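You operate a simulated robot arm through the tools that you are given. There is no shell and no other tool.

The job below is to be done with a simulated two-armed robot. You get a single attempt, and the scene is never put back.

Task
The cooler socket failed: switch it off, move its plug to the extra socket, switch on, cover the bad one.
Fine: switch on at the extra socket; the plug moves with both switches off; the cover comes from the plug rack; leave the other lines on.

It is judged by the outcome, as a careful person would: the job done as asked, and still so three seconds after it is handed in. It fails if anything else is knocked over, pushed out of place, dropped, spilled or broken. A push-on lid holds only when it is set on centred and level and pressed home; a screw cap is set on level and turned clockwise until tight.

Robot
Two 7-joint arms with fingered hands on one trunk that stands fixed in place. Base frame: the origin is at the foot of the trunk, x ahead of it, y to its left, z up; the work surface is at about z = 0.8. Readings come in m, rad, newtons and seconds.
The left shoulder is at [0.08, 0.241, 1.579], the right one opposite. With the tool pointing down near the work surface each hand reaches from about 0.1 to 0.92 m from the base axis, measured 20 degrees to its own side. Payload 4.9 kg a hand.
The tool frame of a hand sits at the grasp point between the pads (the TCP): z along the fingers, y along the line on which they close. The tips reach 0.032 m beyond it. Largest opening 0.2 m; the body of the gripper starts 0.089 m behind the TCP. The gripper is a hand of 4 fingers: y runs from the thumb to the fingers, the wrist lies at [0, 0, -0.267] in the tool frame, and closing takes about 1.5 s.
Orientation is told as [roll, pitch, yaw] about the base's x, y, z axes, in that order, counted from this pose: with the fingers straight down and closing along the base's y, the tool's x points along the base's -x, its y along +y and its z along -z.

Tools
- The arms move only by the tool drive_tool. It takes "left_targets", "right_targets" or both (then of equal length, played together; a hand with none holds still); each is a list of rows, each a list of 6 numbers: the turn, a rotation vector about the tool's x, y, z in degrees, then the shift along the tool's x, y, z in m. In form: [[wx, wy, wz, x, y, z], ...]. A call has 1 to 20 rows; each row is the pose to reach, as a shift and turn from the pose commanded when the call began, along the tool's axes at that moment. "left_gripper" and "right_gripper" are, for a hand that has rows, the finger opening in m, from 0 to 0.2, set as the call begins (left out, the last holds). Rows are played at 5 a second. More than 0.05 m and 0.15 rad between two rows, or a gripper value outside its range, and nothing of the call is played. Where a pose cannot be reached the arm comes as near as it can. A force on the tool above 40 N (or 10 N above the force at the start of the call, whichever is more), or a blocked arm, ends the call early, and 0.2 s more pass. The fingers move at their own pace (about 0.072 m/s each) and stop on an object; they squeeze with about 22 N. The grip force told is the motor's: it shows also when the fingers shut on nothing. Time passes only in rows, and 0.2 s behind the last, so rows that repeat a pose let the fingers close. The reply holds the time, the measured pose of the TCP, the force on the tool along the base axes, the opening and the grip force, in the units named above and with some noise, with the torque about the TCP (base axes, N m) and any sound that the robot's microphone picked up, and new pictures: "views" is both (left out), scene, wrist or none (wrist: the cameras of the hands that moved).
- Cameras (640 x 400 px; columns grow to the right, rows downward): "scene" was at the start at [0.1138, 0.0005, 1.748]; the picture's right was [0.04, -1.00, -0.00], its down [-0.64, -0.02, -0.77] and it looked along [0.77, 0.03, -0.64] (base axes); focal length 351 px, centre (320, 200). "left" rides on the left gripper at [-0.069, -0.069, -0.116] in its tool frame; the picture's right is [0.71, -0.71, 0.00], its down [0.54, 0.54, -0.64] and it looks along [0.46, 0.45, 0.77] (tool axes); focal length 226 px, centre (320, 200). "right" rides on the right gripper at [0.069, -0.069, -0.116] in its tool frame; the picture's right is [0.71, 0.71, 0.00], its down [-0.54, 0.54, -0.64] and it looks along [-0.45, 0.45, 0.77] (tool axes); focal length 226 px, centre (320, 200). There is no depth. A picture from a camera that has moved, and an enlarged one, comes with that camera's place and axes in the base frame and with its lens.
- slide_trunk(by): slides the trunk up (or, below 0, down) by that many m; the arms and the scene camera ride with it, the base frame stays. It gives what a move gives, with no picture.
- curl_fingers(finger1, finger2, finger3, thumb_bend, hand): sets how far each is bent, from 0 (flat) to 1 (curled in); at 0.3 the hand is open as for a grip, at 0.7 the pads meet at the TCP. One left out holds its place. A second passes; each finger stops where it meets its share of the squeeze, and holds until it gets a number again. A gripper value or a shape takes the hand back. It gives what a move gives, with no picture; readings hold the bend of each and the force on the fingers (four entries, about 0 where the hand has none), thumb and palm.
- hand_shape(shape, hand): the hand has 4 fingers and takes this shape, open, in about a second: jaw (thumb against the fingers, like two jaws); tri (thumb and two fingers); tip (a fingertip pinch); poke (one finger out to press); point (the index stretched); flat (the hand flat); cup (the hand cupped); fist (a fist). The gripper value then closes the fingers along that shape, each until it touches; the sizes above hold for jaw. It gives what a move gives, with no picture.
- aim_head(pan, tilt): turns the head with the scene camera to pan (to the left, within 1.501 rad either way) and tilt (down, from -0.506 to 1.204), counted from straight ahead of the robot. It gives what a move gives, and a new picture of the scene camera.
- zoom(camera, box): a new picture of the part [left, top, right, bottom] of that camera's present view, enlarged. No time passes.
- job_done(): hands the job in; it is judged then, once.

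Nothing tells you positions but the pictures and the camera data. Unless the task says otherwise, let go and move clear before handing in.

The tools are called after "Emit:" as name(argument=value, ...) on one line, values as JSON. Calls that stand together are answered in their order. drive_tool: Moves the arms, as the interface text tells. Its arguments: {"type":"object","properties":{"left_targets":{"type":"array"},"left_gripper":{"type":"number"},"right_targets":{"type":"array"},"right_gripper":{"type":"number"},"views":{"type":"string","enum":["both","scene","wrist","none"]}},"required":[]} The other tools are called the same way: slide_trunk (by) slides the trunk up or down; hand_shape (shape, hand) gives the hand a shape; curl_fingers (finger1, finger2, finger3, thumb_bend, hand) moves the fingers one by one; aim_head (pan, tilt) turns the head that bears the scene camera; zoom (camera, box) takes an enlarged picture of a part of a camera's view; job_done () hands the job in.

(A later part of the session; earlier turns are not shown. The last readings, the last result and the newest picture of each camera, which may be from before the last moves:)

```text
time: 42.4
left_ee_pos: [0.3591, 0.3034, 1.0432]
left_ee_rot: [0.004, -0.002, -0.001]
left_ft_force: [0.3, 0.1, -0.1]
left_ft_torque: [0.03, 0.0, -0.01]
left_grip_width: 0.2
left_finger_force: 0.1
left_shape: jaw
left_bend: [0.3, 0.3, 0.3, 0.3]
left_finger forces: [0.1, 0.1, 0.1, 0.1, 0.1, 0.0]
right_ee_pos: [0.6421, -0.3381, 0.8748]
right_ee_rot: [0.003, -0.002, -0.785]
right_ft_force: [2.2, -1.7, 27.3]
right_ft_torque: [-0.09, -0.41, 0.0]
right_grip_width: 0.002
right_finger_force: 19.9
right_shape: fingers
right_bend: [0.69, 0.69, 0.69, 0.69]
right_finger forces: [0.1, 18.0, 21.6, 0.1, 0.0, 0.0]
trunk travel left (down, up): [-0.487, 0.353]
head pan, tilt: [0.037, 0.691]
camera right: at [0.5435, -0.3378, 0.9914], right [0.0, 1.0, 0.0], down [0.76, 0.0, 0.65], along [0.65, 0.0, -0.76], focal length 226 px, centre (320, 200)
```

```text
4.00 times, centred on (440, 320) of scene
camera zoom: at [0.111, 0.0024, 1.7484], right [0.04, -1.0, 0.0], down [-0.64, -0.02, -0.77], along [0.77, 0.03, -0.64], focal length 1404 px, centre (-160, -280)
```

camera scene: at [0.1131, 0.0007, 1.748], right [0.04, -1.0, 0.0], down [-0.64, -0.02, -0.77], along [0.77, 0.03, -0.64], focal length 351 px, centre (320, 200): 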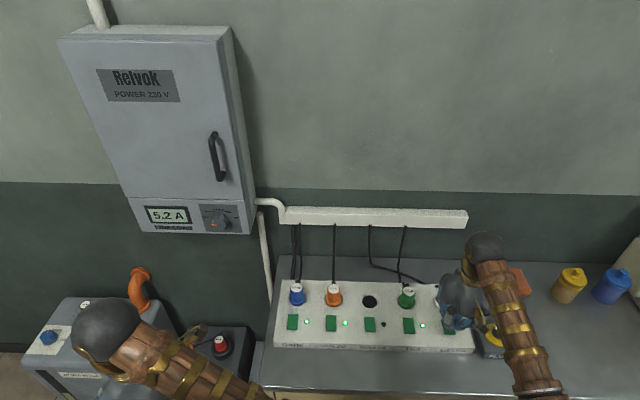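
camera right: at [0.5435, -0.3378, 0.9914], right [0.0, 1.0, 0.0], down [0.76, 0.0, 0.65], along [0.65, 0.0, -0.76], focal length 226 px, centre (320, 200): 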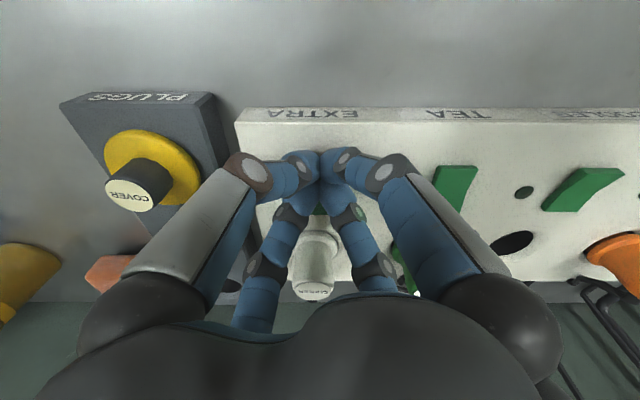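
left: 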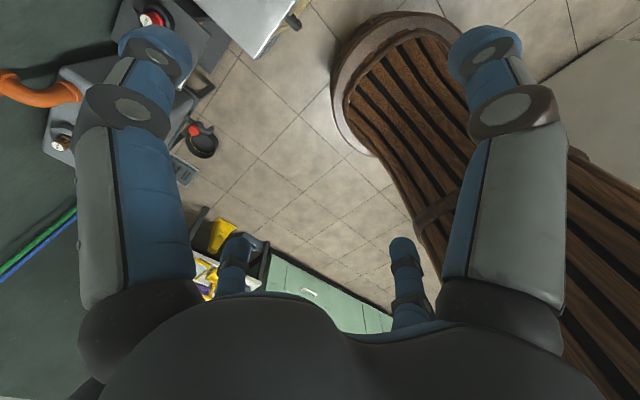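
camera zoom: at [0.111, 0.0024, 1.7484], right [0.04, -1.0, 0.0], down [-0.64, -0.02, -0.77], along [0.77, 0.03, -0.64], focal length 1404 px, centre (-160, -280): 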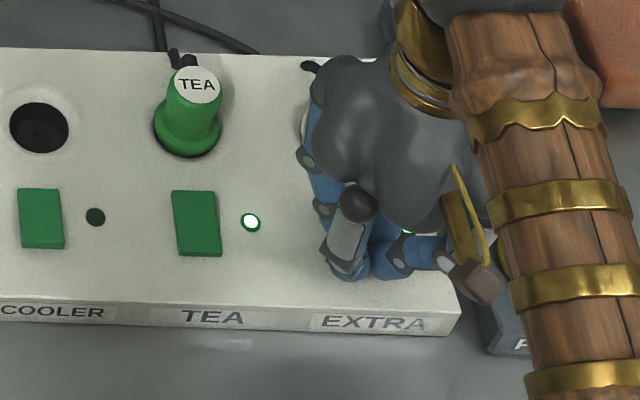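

Force rose to 27 N and a lit green spot shows by the EXTRA lamp. I'll lift and check.

Emit:
drive_tool(right_targets=[[0, 0, 0, 0, 0, -0.01], [0, 0, 0, 0, 0, -0.04], [0, 0, 0, 0, 0, -0.08], [0, 0, 0, 0, 0, -0.12], [0, 0, 0, 0, 0, -0.15], [0, 0, 0, 0, 0, -0.15]], views="both")

Emit:
zoom(camera="scene", box=[340, 260, 520, 370])

Emit:
zoom(camera="right", box=[220, 20, 420, 220])

```text
time: 43.8
left_ee_pos: [0.3608, 0.3035, 1.0421]
left_ee_rot: [0.007, -0.001, 0.001]
left_ft_force: [-0.3, -0.1, 0.1]
left_ft_torque: [0.01, -0.01, -0.01]
left_grip_width: 0.2001
left_finger_force: 0.0
left_shape: jaw
left_bend: [0.3, 0.3, 0.3, 0.3]
left_finger forces: [0.0, 0.0, 0.0, 0.1, 0.0, 0.0]
right_ee_pos: [0.6419, -0.3402, 1.0182]
right_ee_rot: [-0.002, 0.0, -0.785]
right_ft_force: [0.5, -0.4, -0.3]
right_ft_torque: [-0.04, 0.01, 0.0]
right_grip_width: 0.0025
right_finger_force: 0.0
right_shape: fingers
right_bend: [0.69, 0.69, 0.69, 0.69]
right_finger forces: [0.0, 0.1, 0.0, 0.0, 0.0, 0.0]
trunk travel left (down, up): [-0.487, 0.353]
head pan, tilt: [0.037, 0.691]
camera scene: at [0.114, 0.0013, 1.7479], right [0.04, -1.0, 0.0], down [-0.64, -0.02, -0.77], along [0.77, 0.03, -0.64], focal length 351 px, centre (320, 200)
camera right: at [0.5442, -0.34, 1.1361], right [0.0, 1.0, 0.0], down [0.77, 0.0, 0.64], along [0.64, 0.0, -0.77], focal length 226 px, centre (320, 200)
```

scene: 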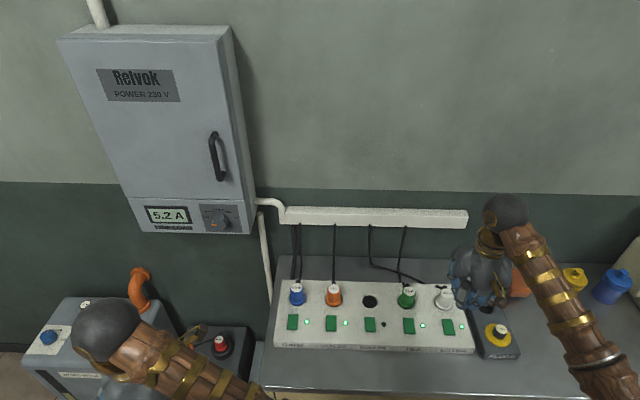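
right: 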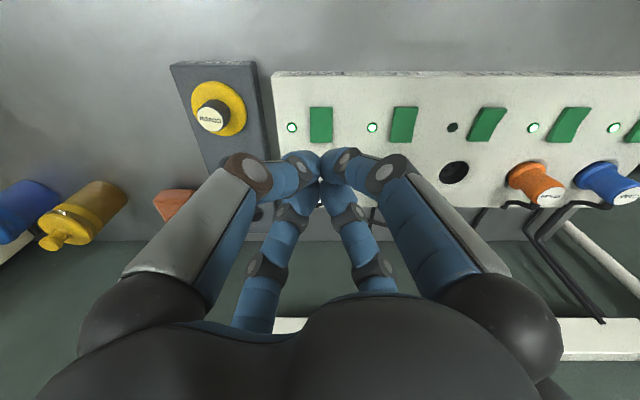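

```text
3.56 times, centred on (430, 315) of scene
camera zoom: at [0.114, 0.0013, 1.7479], right [0.04, -1.0, 0.0], down [-0.64, -0.02, -0.77], along [0.77, 0.03, -0.64], focal length 1248 px, centre (-71, -209)
```

zoom: 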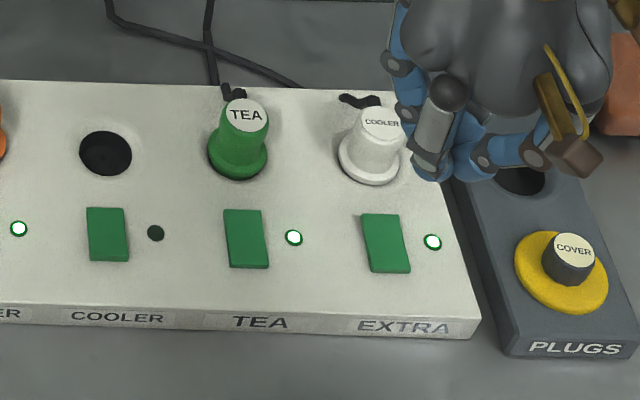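

```text
2.00 times, centred on (320, 120) of right
camera zoom: at [0.5442, -0.34, 1.1361], right [0.0, 1.0, 0.0], down [0.77, 0.0, 0.64], along [0.64, 0.0, -0.77], focal length 452 px, centre (320, 360)
```

zoom: 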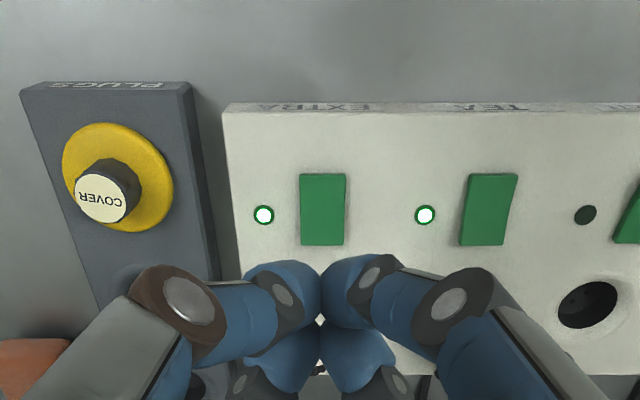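

EXTRA is on: its lamp is lit, with COOLER off and the others still lit. Now the cover: its knob is at about (0.638, -0.466). I'll move above it and open the hand.

Emit:
drive_tool(right_targets=[[0, 0, 0, -0.0215, -0.0229, 0], [0, 0, 0, -0.043, -0.0458, 0], [0, 0, 0, -0.0645, -0.0687, 0], [0, 0, 0, -0.0859, -0.0916, 0]], views="none")

Emit:
hand_shape(shape="jaw", hand="right")

Emit:
drive_tool(right_targets=[[0, 0, 0, 0, 0, 0], [0, 0, 0, 0, 0, 0], [0, 0, 0, 0, 0, 0], [0, 0, 0, 0, 0, 0], [0, 0, 0, 0, 0, 0]], right_gripper=0.085, views="both")

Emit:
zoom(camera="right", box=[220, 40, 420, 220])

Emit:
zoom(camera="scene", box=[440, 250, 560, 370])

```text
time: 44.8
left_ee_pos: [0.359, 0.3005, 1.0424]
left_ee_rot: [0.006, 0.001, -0.002]
left_ft_force: [-0.2, -1.1, -0.4]
left_ft_torque: [0.02, -0.01, -0.01]
left_grip_width: 0.2001
left_finger_force: 0.0
left_shape: jaw
left_bend: [0.3, 0.3, 0.3, 0.3]
left_finger forces: [0.1, 0.1, 0.0, 0.1, 0.0, 0.0]
right_ee_pos: [0.6379, -0.4671, 1.0168]
right_ee_rot: [-0.001, 0.0, -0.783]
right_ft_force: [-1.2, 0.0, 0.5]
right_ft_torque: [0.0, 0.0, 0.01]
right_grip_width: 0.002
right_finger_force: 0.1
right_shape: fingers
right_bend: [0.69, 0.69, 0.69, 0.69]
right_finger forces: [0.0, 0.0, 0.1, 0.0, 0.0, 0.0]
trunk travel left (down, up): [-0.487, 0.353]
head pan, tilt: [0.037, 0.691]
```

```text
time: 45.7
left_ee_pos: [0.3605, 0.303, 1.0421]
left_ee_rot: [0.006, -0.001, -0.002]
left_ft_force: [-0.2, -0.5, 0.3]
left_ft_torque: [0.01, -0.07, 0.01]
left_grip_width: 0.2001
left_finger_force: 0.0
left_shape: jaw
left_bend: [0.3, 0.3, 0.3, 0.3]
left_finger forces: [0.1, 0.0, 0.0, 0.0, 0.0, 0.1]
right_ee_pos: [0.6392, -0.466, 1.0175]
right_ee_rot: [-0.001, -0.001, -0.783]
right_ft_force: [0.8, 0.2, -1.0]
right_ft_torque: [0.04, -0.02, 0.02]
right_grip_width: 0.1998
right_finger_force: 0.0
right_shape: jaw
right_bend: [0.3, 0.3, 0.3, 0.3]
right_finger forces: [0.0, 0.0, 0.0, 0.1, 0.0, 0.0]
trunk travel left (down, up): [-0.487, 0.353]
head pan, tilt: [0.037, 0.691]
```

```text
time: 46.9
left_ee_pos: [0.3602, 0.3025, 1.0422]
left_ee_rot: [0.006, 0.0, -0.002]
left_ft_force: [0.3, -0.4, 0.0]
left_ft_torque: [0.02, 0.01, 0.0]
left_grip_width: 0.2
left_finger_force: 0.0
left_shape: jaw
left_bend: [0.3, 0.3, 0.3, 0.3]
left_finger forces: [0.0, 0.0, 0.0, 0.0, 0.0, 0.0]
right_ee_pos: [0.6383, -0.467, 1.0171]
right_ee_rot: [0.0, -0.001, -0.784]
right_ft_force: [1.2, 0.2, 0.1]
right_ft_torque: [-0.05, -0.03, 0.0]
right_grip_width: 0.0854
right_finger_force: 0.0
right_shape: jaw
right_bend: [0.41, 0.41, 0.41, 0.4]
right_finger forces: [0.0, 0.1, 0.0, 0.0, 0.0, 0.0]
trunk travel left (down, up): [-0.487, 0.353]
head pan, tilt: [0.037, 0.691]
camera scene: at [0.1138, 0.0006, 1.748], right [0.04, -1.0, 0.0], down [-0.64, -0.02, -0.77], along [0.77, 0.03, -0.64], focal length 351 px, centre (320, 200)
camera right: at [0.541, -0.4658, 1.1347], right [0.0, 1.0, 0.0], down [0.77, 0.0, 0.64], along [0.64, 0.0, -0.77], focal length 226 px, centre (320, 200)
```

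scene: 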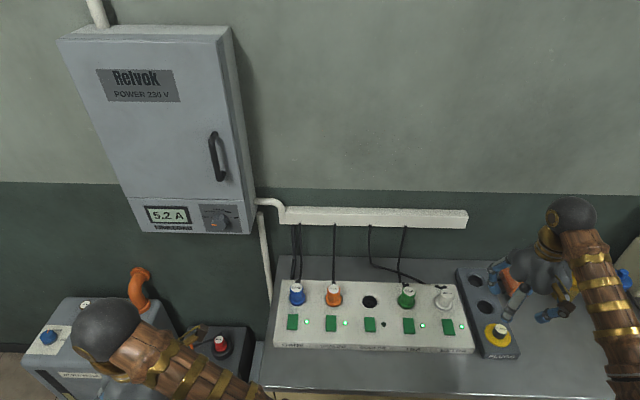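
right: 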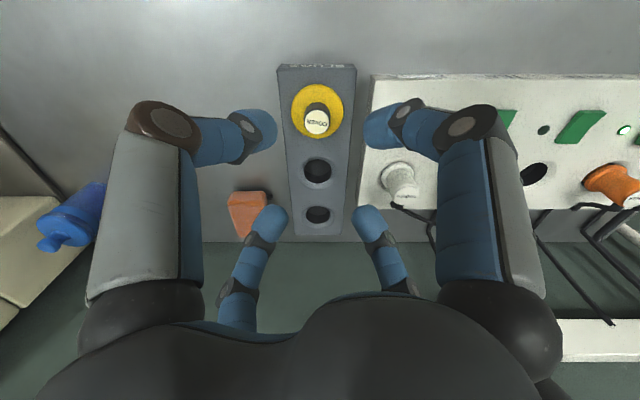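

```text
2.22 times, centred on (320, 130) of right
camera zoom: at [0.541, -0.4658, 1.1347], right [0.0, 1.0, 0.0], down [0.77, 0.0, 0.64], along [0.64, 0.0, -0.77], focal length 502 px, centre (320, 356)
```

zoom: 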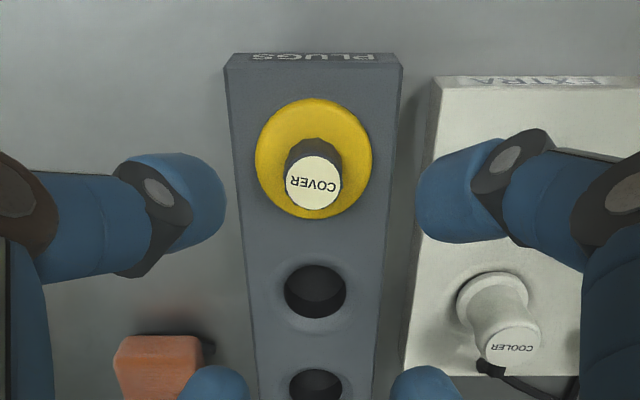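

```text
3.33 times, centred on (500, 310) of scene
camera zoom: at [0.1138, 0.0006, 1.748], right [0.04, -1.0, 0.0], down [-0.64, -0.02, -0.77], along [0.77, 0.03, -0.64], focal length 1170 px, centre (-280, -167)
```

zoom: 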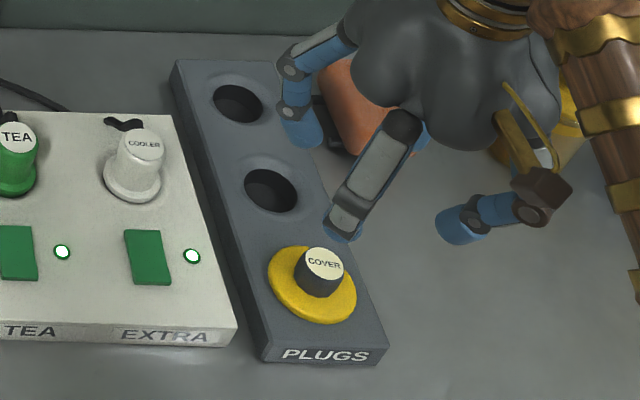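

The cover's axis is at about (0.637, -0.469), its disc top near z 0.848 and knob top near 0.881. I'll align and lower partway.

Emit:
drive_tool(right_targets=[[0, 0, 0, -0.0007, -0.0028, 0.0], [0, 0, 0, -0.0007, -0.0028, 0.03], [0, 0, 0, -0.0007, -0.0028, 0.06], [0, 0, 0, -0.0007, -0.0028, 0.09], [0, 0, 0, -0.0007, -0.0028, 0.11], [0, 0, 0, -0.0007, -0.0028, 0.11]], views="wrist")

Emit:
zoom(camera="right", box=[220, 60, 420, 240])

Emit:
zoom(camera="scene", box=[440, 260, 560, 380])

```text
time: 48.3
left_ee_pos: [0.3606, 0.3019, 1.0427]
left_ee_rot: [0.007, -0.001, -0.003]
left_ft_force: [-0.2, -0.4, 0.6]
left_ft_torque: [0.02, -0.03, 0.01]
left_grip_width: 0.2
left_finger_force: 0.1
left_shape: jaw
left_bend: [0.3, 0.3, 0.3, 0.3]
left_finger forces: [0.0, 0.1, 0.0, 0.0, 0.0, 0.0]
right_ee_pos: [0.6371, -0.4679, 0.9117]
right_ee_rot: [-0.001, 0.0, -0.783]
right_ft_force: [-0.1, 0.1, 0.3]
right_ft_torque: [-0.01, -0.06, -0.03]
right_grip_width: 0.0854
right_finger_force: 0.1
right_shape: jaw
right_bend: [0.41, 0.41, 0.41, 0.4]
right_finger forces: [0.0, 0.0, 0.0, 0.1, 0.1, 0.0]
trunk travel left (down, up): [-0.487, 0.353]
head pan, tilt: [0.037, 0.691]
camera right: at [0.5387, -0.4671, 1.0281], right [0.0, 1.0, 0.0], down [0.77, 0.0, 0.64], along [0.64, 0.0, -0.77], focal length 226 px, centre (320, 200)
```

right: 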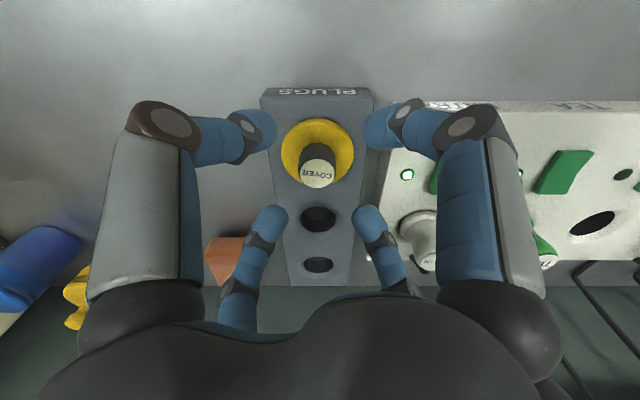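

```text
2.22 times, centred on (320, 150) of right
camera zoom: at [0.5387, -0.4671, 1.0281], right [0.0, 1.0, 0.0], down [0.77, 0.0, 0.64], along [0.64, 0.0, -0.77], focal length 502 px, centre (320, 311)
```

zoom: 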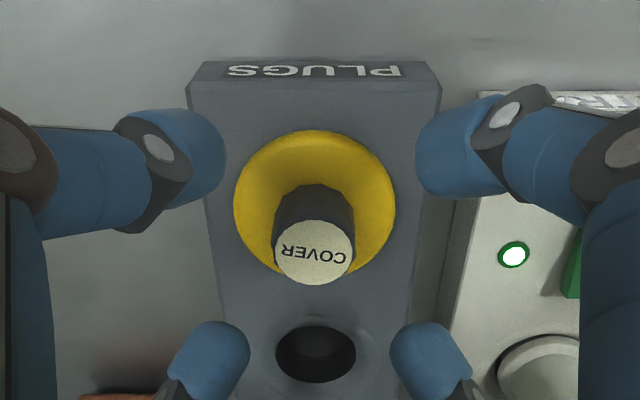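

```text
3.33 times, centred on (500, 320) of scene
camera zoom: at [0.1136, 0.0005, 1.748], right [0.04, -1.0, 0.0], down [-0.64, -0.02, -0.77], along [0.77, 0.03, -0.64], focal length 1170 px, centre (-280, -200)
```

zoom: 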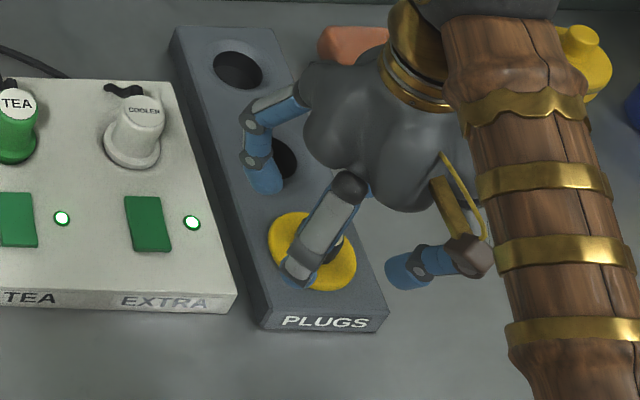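

Nicely centred; a small 1.5 mm trim and down to grasp height, with the tips staying just above the yellow disc.

Emit:
drive_tool(right_targets=[[0, 0, 0, 0.0, -0.0021, 0.008], [0, 0, 0, 0.0, -0.0021, 0.016], [0, 0, 0, 0.0, -0.0021, 0.0235], [0, 0, 0, 0.0, -0.0021, 0.0235]], views="wrist")

Emit:
zoom(camera="right", box=[220, 60, 420, 240])

Emit:
zoom(camera="scene", box=[440, 260, 560, 380])

```text
time: 49.3
left_ee_pos: [0.3602, 0.3023, 1.0425]
left_ee_rot: [0.008, -0.001, -0.001]
left_ft_force: [-0.2, 0.2, -0.5]
left_ft_torque: [-0.02, 0.02, 0.01]
left_grip_width: 0.1999
left_finger_force: 0.1
left_shape: jaw
left_bend: [0.3, 0.3, 0.3, 0.3]
left_finger forces: [0.0, 0.0, 0.1, 0.2, 0.0, 0.0]
right_ee_pos: [0.6344, -0.4685, 0.8891]
right_ee_rot: [-0.001, 0.001, -0.785]
right_ft_force: [0.6, 1.4, -0.3]
right_ft_torque: [0.02, 0.04, 0.04]
right_grip_width: 0.0853
right_finger_force: 0.1
right_shape: jaw
right_bend: [0.41, 0.41, 0.41, 0.4]
right_finger forces: [0.1, 0.0, 0.0, 0.0, 0.1, 0.0]
trunk travel left (down, up): [-0.487, 0.353]
head pan, tilt: [0.037, 0.691]
camera right: at [0.5365, -0.4682, 1.0045], right [0.0, 1.0, 0.0], down [0.77, 0.0, 0.64], along [0.64, 0.0, -0.77], focal length 226 px, centre (320, 200)
```

right: 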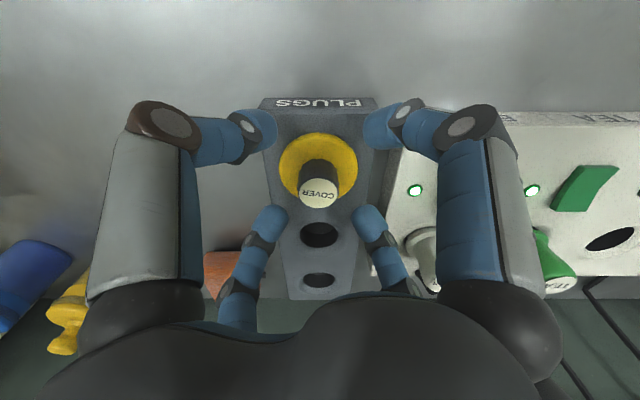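

```text
2.22 times, centred on (320, 150) of right
camera zoom: at [0.5365, -0.4682, 1.0045], right [0.0, 1.0, 0.0], down [0.77, 0.0, 0.64], along [0.64, 0.0, -0.77], focal length 502 px, centre (320, 311)
```

zoom: 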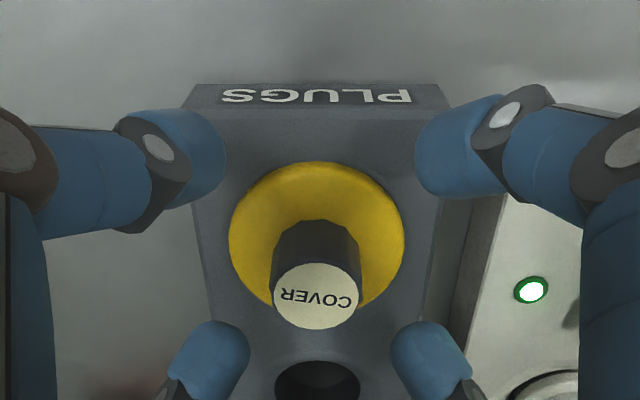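

```text
3.33 times, centred on (500, 320) of scene
camera zoom: at [0.1137, 0.0006, 1.748], right [0.04, -1.0, 0.0], down [-0.64, -0.02, -0.77], along [0.77, 0.03, -0.64], focal length 1170 px, centre (-280, -200)
```

zoom: 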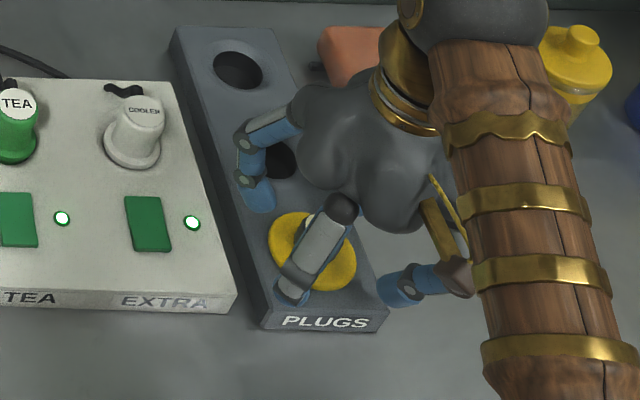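

Centred on the knob. Closing the fingers.

Emit:
drive_tool(right_targets=[[0, 0, 0, 0, 0, 0], [0, 0, 0, 0, 0, 0], [0, 0, 0, 0, 0, 0], [0, 0, 0, 0, 0, 0], [0, 0, 0, 0, 0, 0], [0, 0, 0, 0, 0, 0], [0, 0, 0, 0, 0, 0]], right_gripper=0.0, views="wrist")

Emit:
zoom(camera="right", box=[220, 60, 420, 240])

Emit:
zoom(camera="scene", box=[440, 260, 560, 380])

```text
time: 50.9
left_ee_pos: [0.3601, 0.3019, 1.0415]
left_ee_rot: [0.007, -0.001, -0.003]
left_ft_force: [-0.8, -0.2, 0.4]
left_ft_torque: [-0.05, -0.01, -0.02]
left_grip_width: 0.1997
left_finger_force: 0.1
left_shape: jaw
left_bend: [0.3, 0.3, 0.3, 0.3]
left_finger forces: [0.0, 0.0, 0.0, 0.1, 0.0, 0.1]
right_ee_pos: [0.634, -0.468, 0.8876]
right_ee_rot: [0.001, 0.001, -0.784]
right_ft_force: [0.1, 0.1, 0.2]
right_ft_torque: [0.02, 0.03, 0.01]
right_grip_width: 0.0222
right_finger_force: 22.5
right_shape: jaw
right_bend: [0.75, 0.57, 0.57, 0.63]
right_finger forces: [17.9, 18.9, 19.4, 0.0, 18.8, 0.0]
trunk travel left (down, up): [-0.487, 0.353]
head pan, tilt: [0.037, 0.691]
camera right: at [0.5365, -0.4682, 1.0046], right [0.0, 1.0, 0.0], down [0.77, 0.0, 0.64], along [0.64, 0.0, -0.77], focal length 226 px, centre (320, 200)
```

right: 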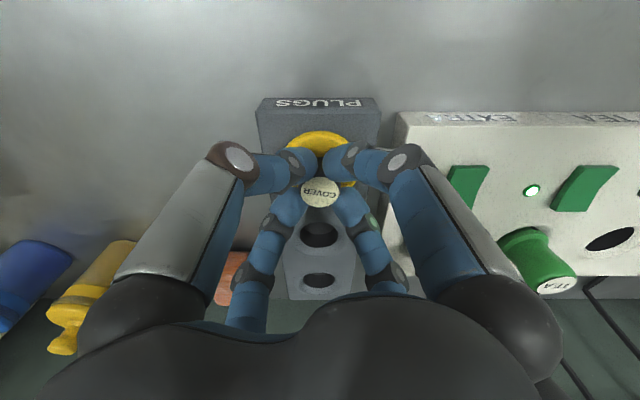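

```text
2.22 times, centred on (320, 150) of right
camera zoom: at [0.5365, -0.4682, 1.0046], right [0.0, 1.0, 0.0], down [0.77, 0.0, 0.64], along [0.64, 0.0, -0.77], focal length 502 px, centre (320, 311)
```

zoom: 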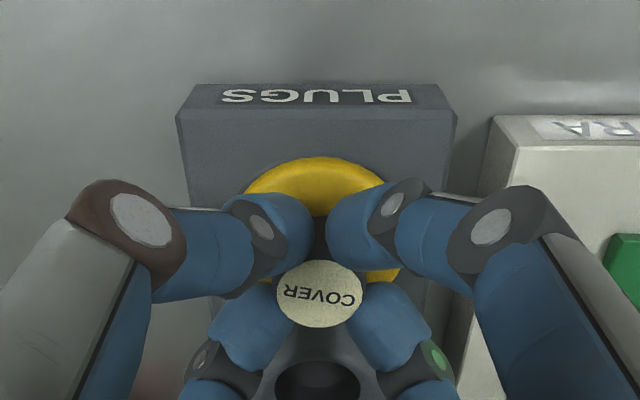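

```text
3.33 times, centred on (500, 320) of scene
camera zoom: at [0.1138, 0.0006, 1.748], right [0.04, -1.0, 0.0], down [-0.64, -0.02, -0.77], along [0.77, 0.03, -0.64], focal length 1170 px, centre (-280, -200)
```

zoom: 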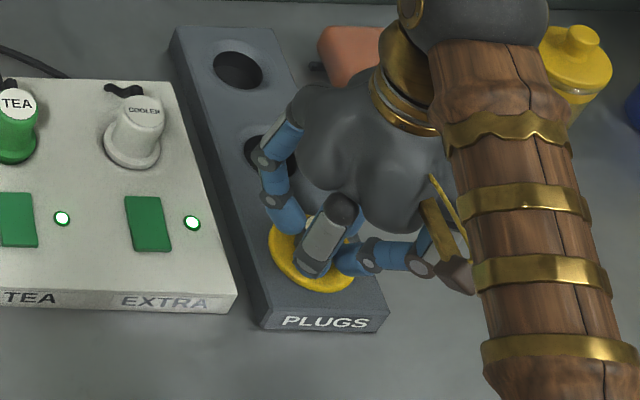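

The knob is gripped firmly. Lifting the cover straight up.

Emit:
drive_tool(right_targets=[[0, 0, 0, 0, 0, -0.005], [0, 0, 0, 0, 0, -0.012], [0, 0, 0, 0, 0, -0.02], [0, 0, 0, 0, 0, -0.035], [0, 0, 0, 0, 0, -0.05], [0, 0, 0, 0, 0, -0.05]], views="wrist")

Emit:
zoom(camera="right", box=[220, 60, 420, 240])

Emit:
zoom(camera="scene", box=[440, 240, 560, 360])

```text
time: 52.3
left_ee_pos: [0.3605, 0.3014, 1.0423]
left_ee_rot: [0.008, -0.001, -0.001]
left_ft_force: [-0.4, -0.6, -0.5]
left_ft_torque: [-0.02, 0.0, 0.03]
left_grip_width: 0.1998
left_finger_force: 0.1
left_shape: jaw
left_bend: [0.3, 0.3, 0.3, 0.3]
left_finger forces: [0.0, 0.0, 0.1, 0.1, 0.1, 0.0]
right_ee_pos: [0.6353, -0.469, 0.9383]
right_ee_rot: [0.0, 0.0, -0.784]
right_ft_force: [-0.1, -0.2, -0.5]
right_ft_torque: [0.01, 0.0, -0.01]
right_grip_width: 0.0223
right_finger_force: 22.2
right_shape: jaw
right_bend: [0.75, 0.57, 0.57, 0.63]
right_finger forces: [18.0, 18.9, 19.5, 0.0, 18.8, 0.0]
trunk travel left (down, up): [-0.487, 0.353]
head pan, tilt: [0.037, 0.691]
camera right: at [0.5382, -0.4691, 1.0555], right [0.0, 1.0, 0.0], down [0.77, 0.0, 0.64], along [0.64, 0.0, -0.77], focal length 226 px, centre (320, 200)
```

right: 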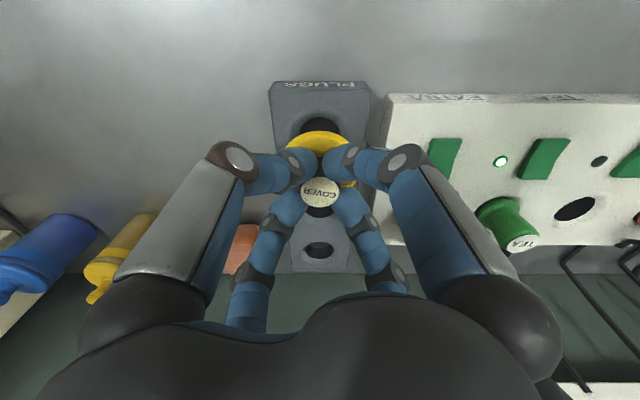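

```text
2.22 times, centred on (320, 150) of right
camera zoom: at [0.5382, -0.4691, 1.0555], right [0.0, 1.0, 0.0], down [0.77, 0.0, 0.64], along [0.64, 0.0, -0.77], focal length 502 px, centre (320, 311)
```

zoom: 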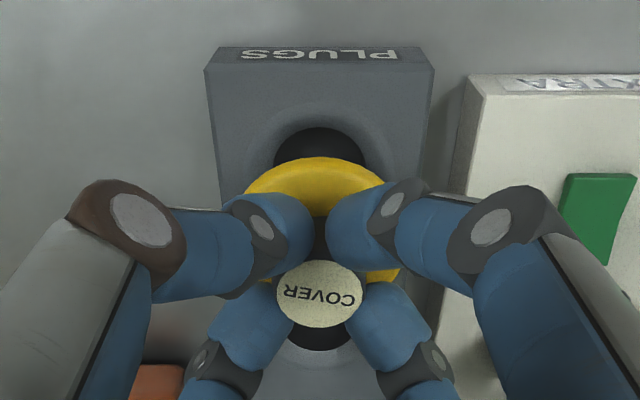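

```text
3.33 times, centred on (500, 300) of scene
camera zoom: at [0.1139, 0.0003, 1.7479], right [0.04, -1.0, 0.0], down [-0.64, -0.02, -0.77], along [0.77, 0.03, -0.64], focal length 1170 px, centre (-280, -133)
```

zoom: 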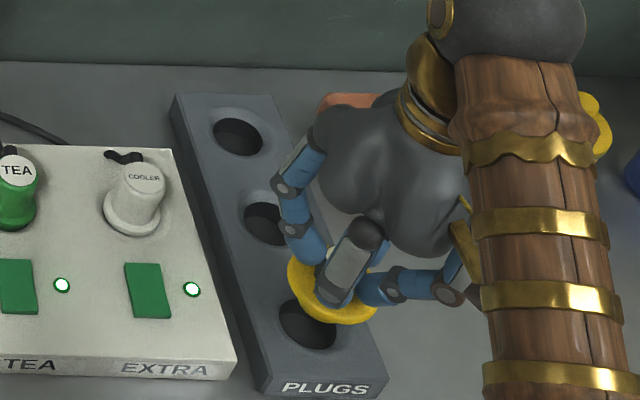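

The cover is free of the rack. I'll raise it well above the plugs and carry it over the empty COOLER socket.

Emit:
drive_tool(right_targets=[[0, 0, 0, 0, 0, -0.03], [0, 0, 0, 0, 0, -0.06], [0, 0, 0, 0.0, 0.0, -0.09], [0, 0, 0, 0.0189, 0.0352, -0.09], [0, 0, 0, 0.0377, 0.0704, -0.09], [0, 0, 0, 0.0566, 0.1056, -0.09], [0, 0, 0, 0.0754, 0.1408, -0.09], [0, 0, 0, 0.0943, 0.176, -0.09], [0, 0, 0, 0.1131, 0.2112, -0.09], [0, 0, 0, 0.132, 0.2464, -0.09], [0, 0, 0, 0.1508, 0.2816, -0.09], [0, 0, 0, 0.1697, 0.3168, -0.09], [0, 0, 0, 0.1697, 0.3168, -0.09]], views="both")

Emit:
zoom(camera="right", box=[220, 60, 420, 240])

Emit:
zoom(camera="scene", box=[320, 210, 460, 340])

```text
time: 55.1
left_ee_pos: [0.36, 0.3017, 1.0424]
left_ee_rot: [0.007, -0.001, -0.001]
left_ft_force: [-0.2, -0.5, -0.4]
left_ft_torque: [-0.02, 0.02, -0.01]
left_grip_width: 0.1999
left_finger_force: 0.0
left_shape: jaw
left_bend: [0.3, 0.3, 0.3, 0.3]
left_finger forces: [0.1, 0.0, 0.0, 0.1, 0.1, 0.1]
right_ee_pos: [0.7362, -0.1215, 1.0288]
right_ee_rot: [-0.001, 0.001, -0.785]
right_ft_force: [0.0, -0.7, 0.2]
right_ft_torque: [0.01, -0.02, -0.02]
right_grip_width: 0.022
right_finger_force: 22.0
right_shape: jaw
right_bend: [0.75, 0.57, 0.57, 0.63]
right_finger forces: [17.7, 18.9, 19.6, 0.0, 18.7, 0.1]
trunk travel left (down, up): [-0.487, 0.353]
head pan, tilt: [0.037, 0.691]
camera scene: at [0.1135, -0.0005, 1.748], right [0.04, -1.0, 0.0], down [-0.64, -0.02, -0.77], along [0.77, 0.03, -0.64], focal length 351 px, centre (320, 200)
camera right: at [0.6391, -0.1216, 1.1446], right [0.0, 1.0, 0.0], down [0.77, 0.0, 0.64], along [0.64, 0.0, -0.77], focal length 226 px, centre (320, 200)
```

scene: 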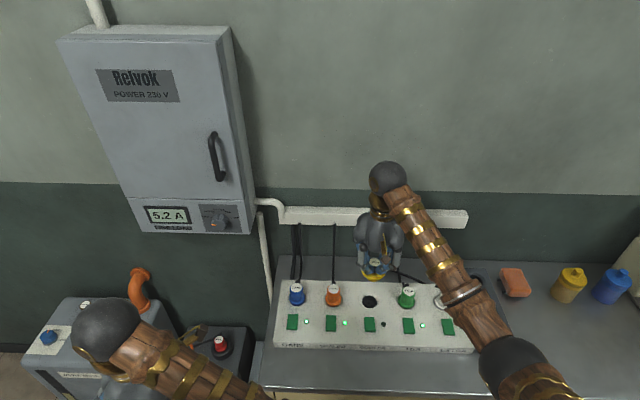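
right: 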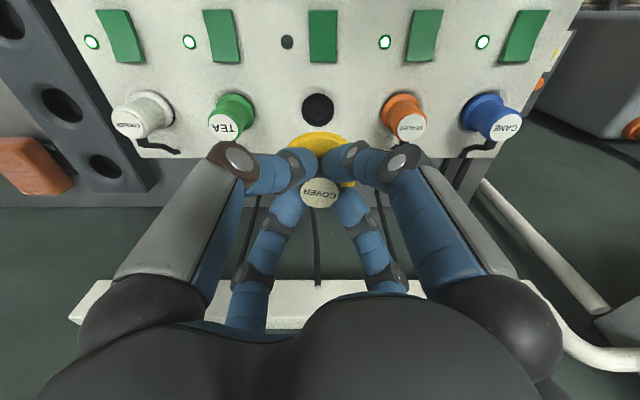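

```text
2.22 times, centred on (320, 150) of right
camera zoom: at [0.6391, -0.1216, 1.1446], right [0.0, 1.0, 0.0], down [0.77, 0.0, 0.64], along [0.64, 0.0, -0.77], focal length 502 px, centre (320, 311)
```

zoom: 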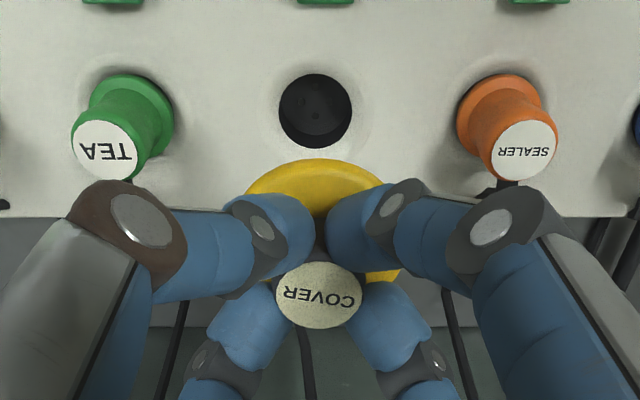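

```text
3.08 times, centred on (390, 275) of scene
camera zoom: at [0.1135, -0.0005, 1.748], right [0.04, -1.0, 0.0], down [-0.64, -0.02, -0.77], along [0.77, 0.03, -0.64], focal length 1080 px, centre (105, -31)
```

zoom: 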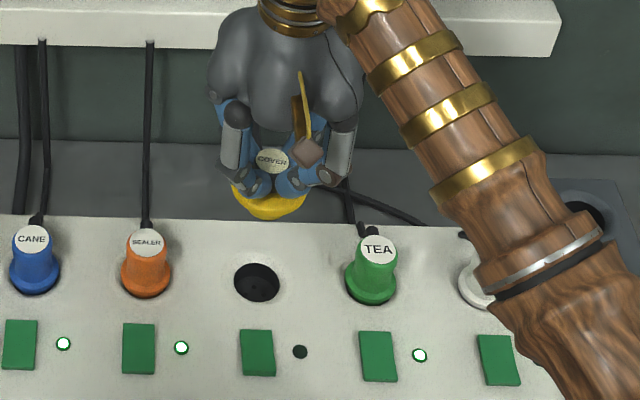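

The hole is at about (0.741, -0.1243); I need roughly (+1.4, -2.6) mm. I'll correct and lower to a few cm above the socket for a visual check.

Emit:
drive_tool(right_targets=[[0, 0, 0, -0.0028, -0.0009, 0.0], [0, 0, 0, -0.0028, -0.0009, 0.03], [0, 0, 0, -0.0028, -0.0009, 0.06], [0, 0, 0, -0.0028, -0.0009, 0.09], [0, 0, 0, -0.0028, -0.0009, 0.1], [0, 0, 0, -0.0028, -0.0009, 0.1]], views="wrist")

Emit:
zoom(camera="right", box=[240, 60, 400, 220])

Emit:
zoom(camera="scene", box=[330, 250, 420, 330])

```text
time: 56.5
left_ee_pos: [0.3595, 0.3016, 1.0413]
left_ee_rot: [0.005, 0.001, -0.001]
left_ft_force: [-0.1, 0.5, 0.0]
left_ft_torque: [-0.03, -0.03, 0.0]
left_grip_width: 0.2
left_finger_force: 0.1
left_shape: jaw
left_bend: [0.3, 0.3, 0.3, 0.3]
left_finger forces: [0.0, 0.1, 0.0, 0.0, 0.0, 0.0]
right_ee_pos: [0.7409, -0.1249, 0.9287]
right_ee_rot: [0.001, -0.001, -0.784]
right_ft_force: [-0.7, 0.0, -0.8]
right_ft_torque: [0.02, 0.0, -0.02]
right_grip_width: 0.0221
right_finger_force: 21.6
right_shape: jaw
right_bend: [0.75, 0.57, 0.57, 0.63]
right_finger forces: [17.6, 19.0, 19.7, 0.0, 18.5, 0.1]
trunk travel left (down, up): [-0.487, 0.353]
head pan, tilt: [0.037, 0.691]
camera right: at [0.6433, -0.1249, 1.0444], right [0.0, 1.0, 0.0], down [0.77, 0.0, 0.64], along [0.64, 0.0, -0.77], focal length 226 px, centre (320, 200)
```

right: 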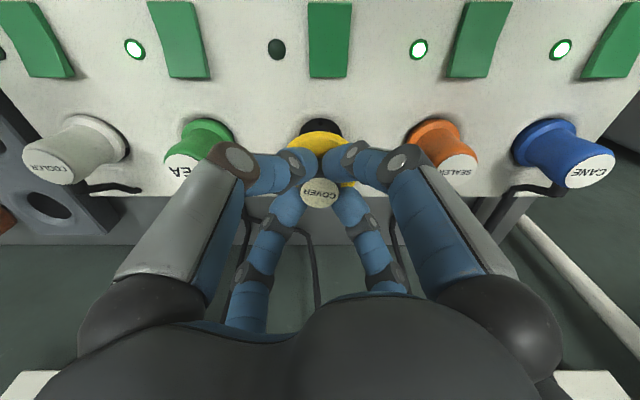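

```text
2.50 times, centred on (320, 140) of right
camera zoom: at [0.6433, -0.1249, 1.0444], right [0.0, 1.0, 0.0], down [0.77, 0.0, 0.64], along [0.64, 0.0, -0.77], focal length 565 px, centre (320, 350)
```

zoom: 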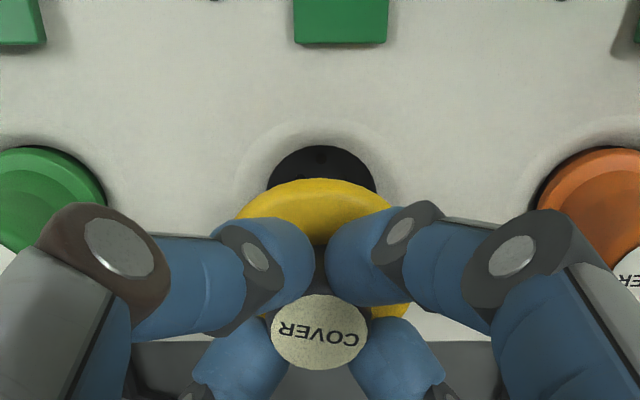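

```text
5.00 times, centred on (375, 290) of scene
camera zoom: at [0.1139, 0.0008, 1.7479], right [0.04, -1.0, 0.0], down [-0.64, -0.02, -0.77], along [0.77, 0.03, -0.64], focal length 1755 px, centre (45, -250)
```

zoom: 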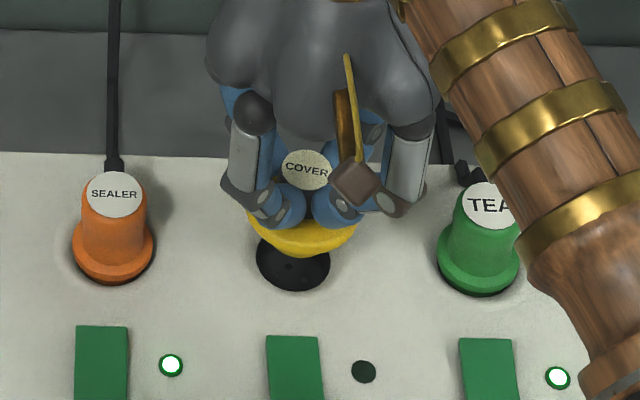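

Aligned to within 1–2 mm. I'll trim by -1.2 mm in x and lower closer to the socket.

Emit:
drive_tool(right_targets=[[0, 0, 0, 0.0009, -0.0009, 0.0], [0, 0, 0, 0.0009, -0.0009, 0.01], [0, 0, 0, 0.0009, -0.0009, 0.02], [0, 0, 0, 0.0009, -0.0009, 0.025], [0, 0, 0, 0.0009, -0.0009, 0.025]], views="wrist")

Emit:
zoom(camera="right", box=[240, 60, 400, 220])

Emit:
zoom(camera="scene", box=[330, 250, 420, 330])

```text
time: 57.7
left_ee_pos: [0.3614, 0.3021, 1.0419]
left_ee_rot: [0.007, -0.001, -0.002]
left_ft_force: [-0.5, 0.4, -0.2]
left_ft_torque: [-0.03, 0.01, 0.01]
left_grip_width: 0.1997
left_finger_force: 0.1
left_shape: jaw
left_bend: [0.3, 0.3, 0.3, 0.3]
left_finger forces: [0.0, 0.0, 0.1, 0.1, 0.0, 0.0]
right_ee_pos: [0.742, -0.1262, 0.9027]
right_ee_rot: [0.001, 0.001, -0.784]
right_ft_force: [0.3, 0.4, -0.7]
right_ft_torque: [-0.01, -0.02, 0.02]
right_grip_width: 0.0221
right_finger_force: 21.6
right_shape: jaw
right_bend: [0.75, 0.57, 0.57, 0.63]
right_finger forces: [17.8, 19.0, 19.7, 0.0, 18.4, 0.0]
trunk travel left (down, up): [-0.487, 0.353]
head pan, tilt: [0.037, 0.691]
camera right: at [0.6433, -0.1264, 1.0197], right [0.0, 1.0, 0.0], down [0.77, 0.0, 0.64], along [0.64, 0.0, -0.77], focal length 226 px, centre (320, 200)
```

right: 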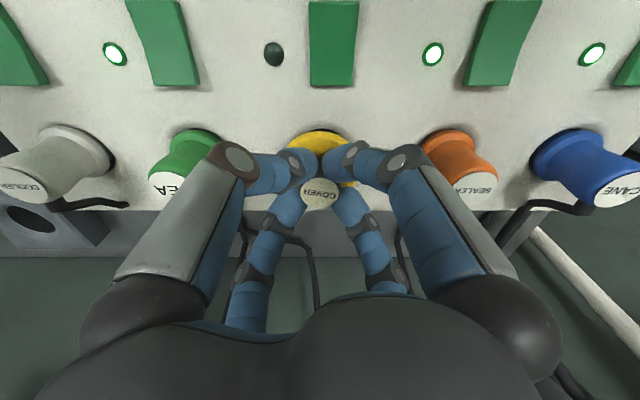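

```text
2.50 times, centred on (320, 140) of right
camera zoom: at [0.6433, -0.1264, 1.0197], right [0.0, 1.0, 0.0], down [0.77, 0.0, 0.64], along [0.64, 0.0, -0.77], focal length 565 px, centre (320, 350)
```

zoom: 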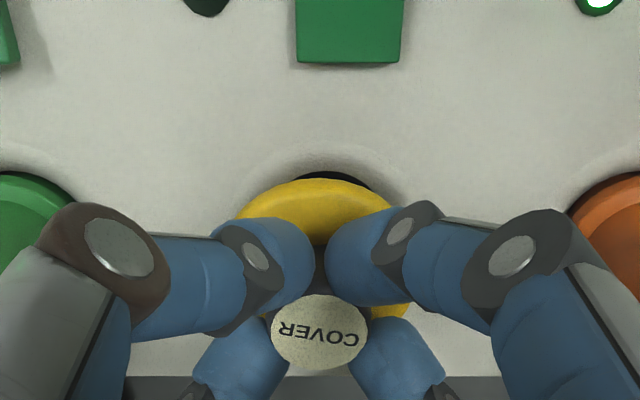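

```text
5.00 times, centred on (375, 290) of scene
camera zoom: at [0.114, 0.0008, 1.7479], right [0.04, -1.0, 0.0], down [-0.64, -0.02, -0.77], along [0.77, 0.03, -0.64], focal length 1755 px, centre (45, -250)
```

zoom: 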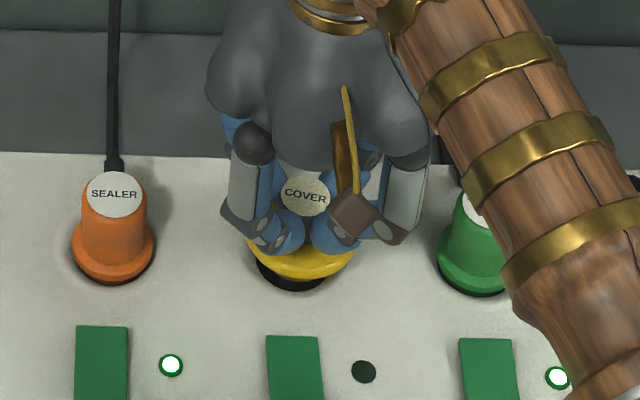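

The sliver of hole still visible suggests the cover needs to go about 2–3 mm toward +y. I'll zoom in closely to measure.

Emit:
zoom(camera="right", box=[280, 110, 360, 160])

Emit:
zoom(camera="scene", box=[345, 280, 395, 315])

```text
8.00 times, centred on (320, 135) of right
camera zoom: at [0.6433, -0.1264, 1.0197], right [0.0, 1.0, 0.0], down [0.77, 0.0, 0.64], along [0.64, 0.0, -0.77], focal length 1808 px, centre (320, 720)
```

zoom: 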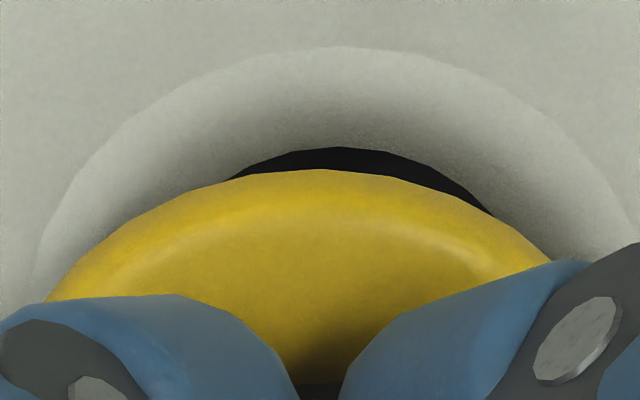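

```text
11.43 times, centred on (370, 298) of scene
camera zoom: at [0.114, 0.0008, 1.7479], right [0.04, -1.0, 0.0], down [-0.64, -0.02, -0.77], along [0.77, 0.03, -0.64], focal length 4011 px, centre (-251, -914)
```

zoom: 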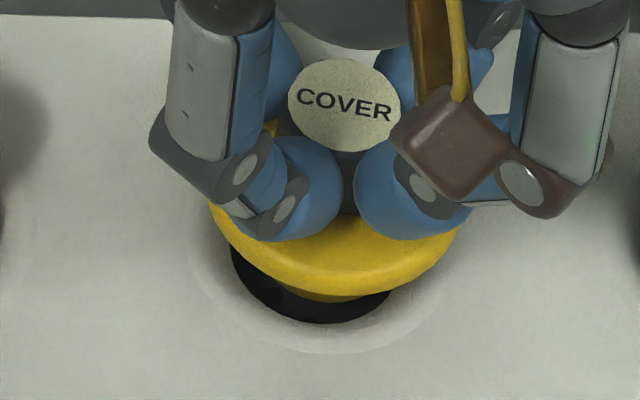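

Both views agree: I need about dy +2.6 mm and dx -2.5 mm. Correcting at this height, then re-measuring.

Emit:
drive_tool(right_targets=[[0, 0, 0, 0.0018, 0.0, 0.0], [0, 0, 0, 0.0036, 0.0001, 0.0], [0, 0, 0, 0.0036, 0.0001, 0.0], [0, 0, 0, 0.0036, 0.0001, 0.0]], views="none")

Emit:
zoom(camera="right", box=[280, 110, 360, 160])

Emit:
zoom(camera="scene", box=[345, 280, 395, 315])

```text
time: 58.7
left_ee_pos: [0.3605, 0.3016, 1.0425]
left_ee_rot: [0.008, 0.0, -0.001]
left_ft_force: [0.4, -0.7, 0.6]
left_ft_torque: [0.02, 0.01, 0.0]
left_grip_width: 0.2002
left_finger_force: 0.1
left_shape: jaw
left_bend: [0.3, 0.3, 0.3, 0.3]
left_finger forces: [0.0, 0.0, 0.1, 0.0, 0.0, 0.1]
right_ee_pos: [0.7372, -0.125, 0.903]
right_ee_rot: [0.0, -0.001, -0.783]
right_ft_force: [0.0, 0.0, -0.8]
right_ft_torque: [0.02, 0.02, 0.01]
right_grip_width: 0.022
right_finger_force: 22.2
right_shape: jaw
right_bend: [0.75, 0.57, 0.57, 0.63]
right_finger forces: [17.7, 18.9, 19.7, 0.0, 18.5, 0.1]
trunk travel left (down, up): [-0.487, 0.353]
head pan, tilt: [0.037, 0.691]
```

```text
8.00 times, centred on (320, 135) of right
camera zoom: at [0.6401, -0.1245, 1.0196], right [0.0, 1.0, 0.0], down [0.77, 0.0, 0.64], along [0.64, 0.0, -0.77], focal length 1808 px, centre (320, 720)
```

zoom: 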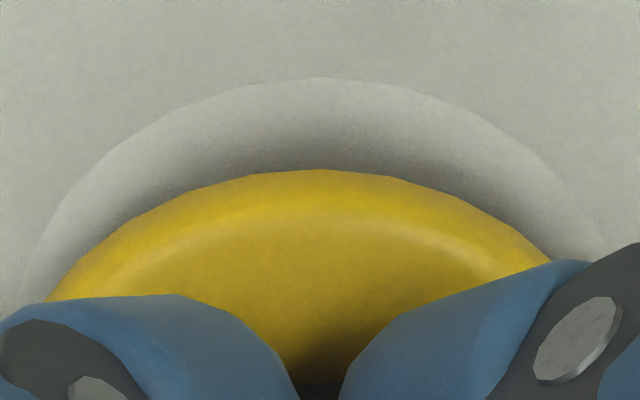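

```text
11.43 times, centred on (370, 298) of scene
camera zoom: at [0.1139, 0.0008, 1.7479], right [0.04, -1.0, 0.0], down [-0.64, -0.02, -0.77], along [0.77, 0.03, -0.64], focal length 4011 px, centre (-251, -914)
```

zoom: 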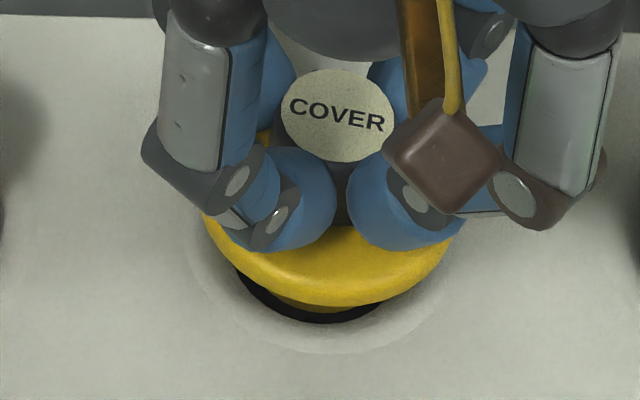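

Very close now: remaining about (+1.5, +1) mm. Trimming and lowering another centimetre.

Emit:
drive_tool(right_targets=[[0, 0, 0, -0.0004, 0.0018, 0.0], [0, 0, 0, -0.0004, 0.0018, 0.004], [0, 0, 0, -0.0004, 0.0018, 0.008], [0, 0, 0, -0.0004, 0.0018, 0.008]], views="none")

Emit:
zoom(camera="right", box=[280, 110, 360, 160])

Emit:
zoom(camera="scene", box=[345, 280, 395, 315])

```text
time: 59.7
left_ee_pos: [0.3592, 0.302, 1.0421]
left_ee_rot: [0.008, 0.0, -0.002]
left_ft_force: [-0.1, 0.4, 1.0]
left_ft_torque: [-0.02, -0.02, 0.0]
left_grip_width: 0.1998
left_finger_force: 0.1
left_shape: jaw
left_bend: [0.3, 0.3, 0.3, 0.3]
left_finger forces: [0.0, 0.0, 0.1, 0.0, 0.0, 0.1]
right_ee_pos: [0.7382, -0.1241, 0.8964]
right_ee_rot: [0.0, 0.0, -0.783]
right_ft_force: [1.0, -0.4, -1.1]
right_ft_torque: [-0.01, -0.01, 0.02]
right_grip_width: 0.022
right_finger_force: 21.7
right_shape: jaw
right_bend: [0.75, 0.57, 0.57, 0.63]
right_finger forces: [17.7, 19.0, 19.7, 0.0, 18.4, 0.0]
trunk travel left (down, up): [-0.487, 0.353]
head pan, tilt: [0.037, 0.691]
```

```text
8.00 times, centred on (320, 135) of right
camera zoom: at [0.6402, -0.1232, 1.0134], right [0.0, 1.0, 0.0], down [0.77, 0.0, 0.64], along [0.64, 0.0, -0.77], focal length 1808 px, centre (320, 720)
```

zoom: 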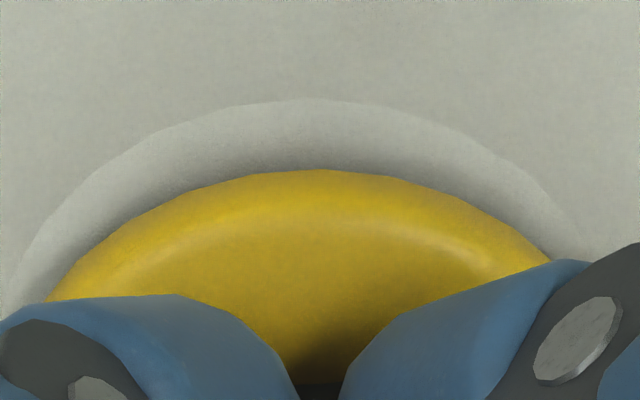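

```text
11.43 times, centred on (370, 298) of scene
camera zoom: at [0.1139, 0.0008, 1.7479], right [0.04, -1.0, 0.0], down [-0.64, -0.02, -0.77], along [0.77, 0.03, -0.64], focal length 4011 px, centre (-251, -914)
```

zoom: 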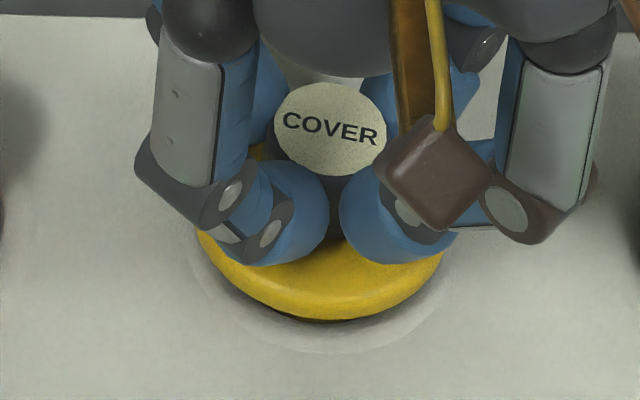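

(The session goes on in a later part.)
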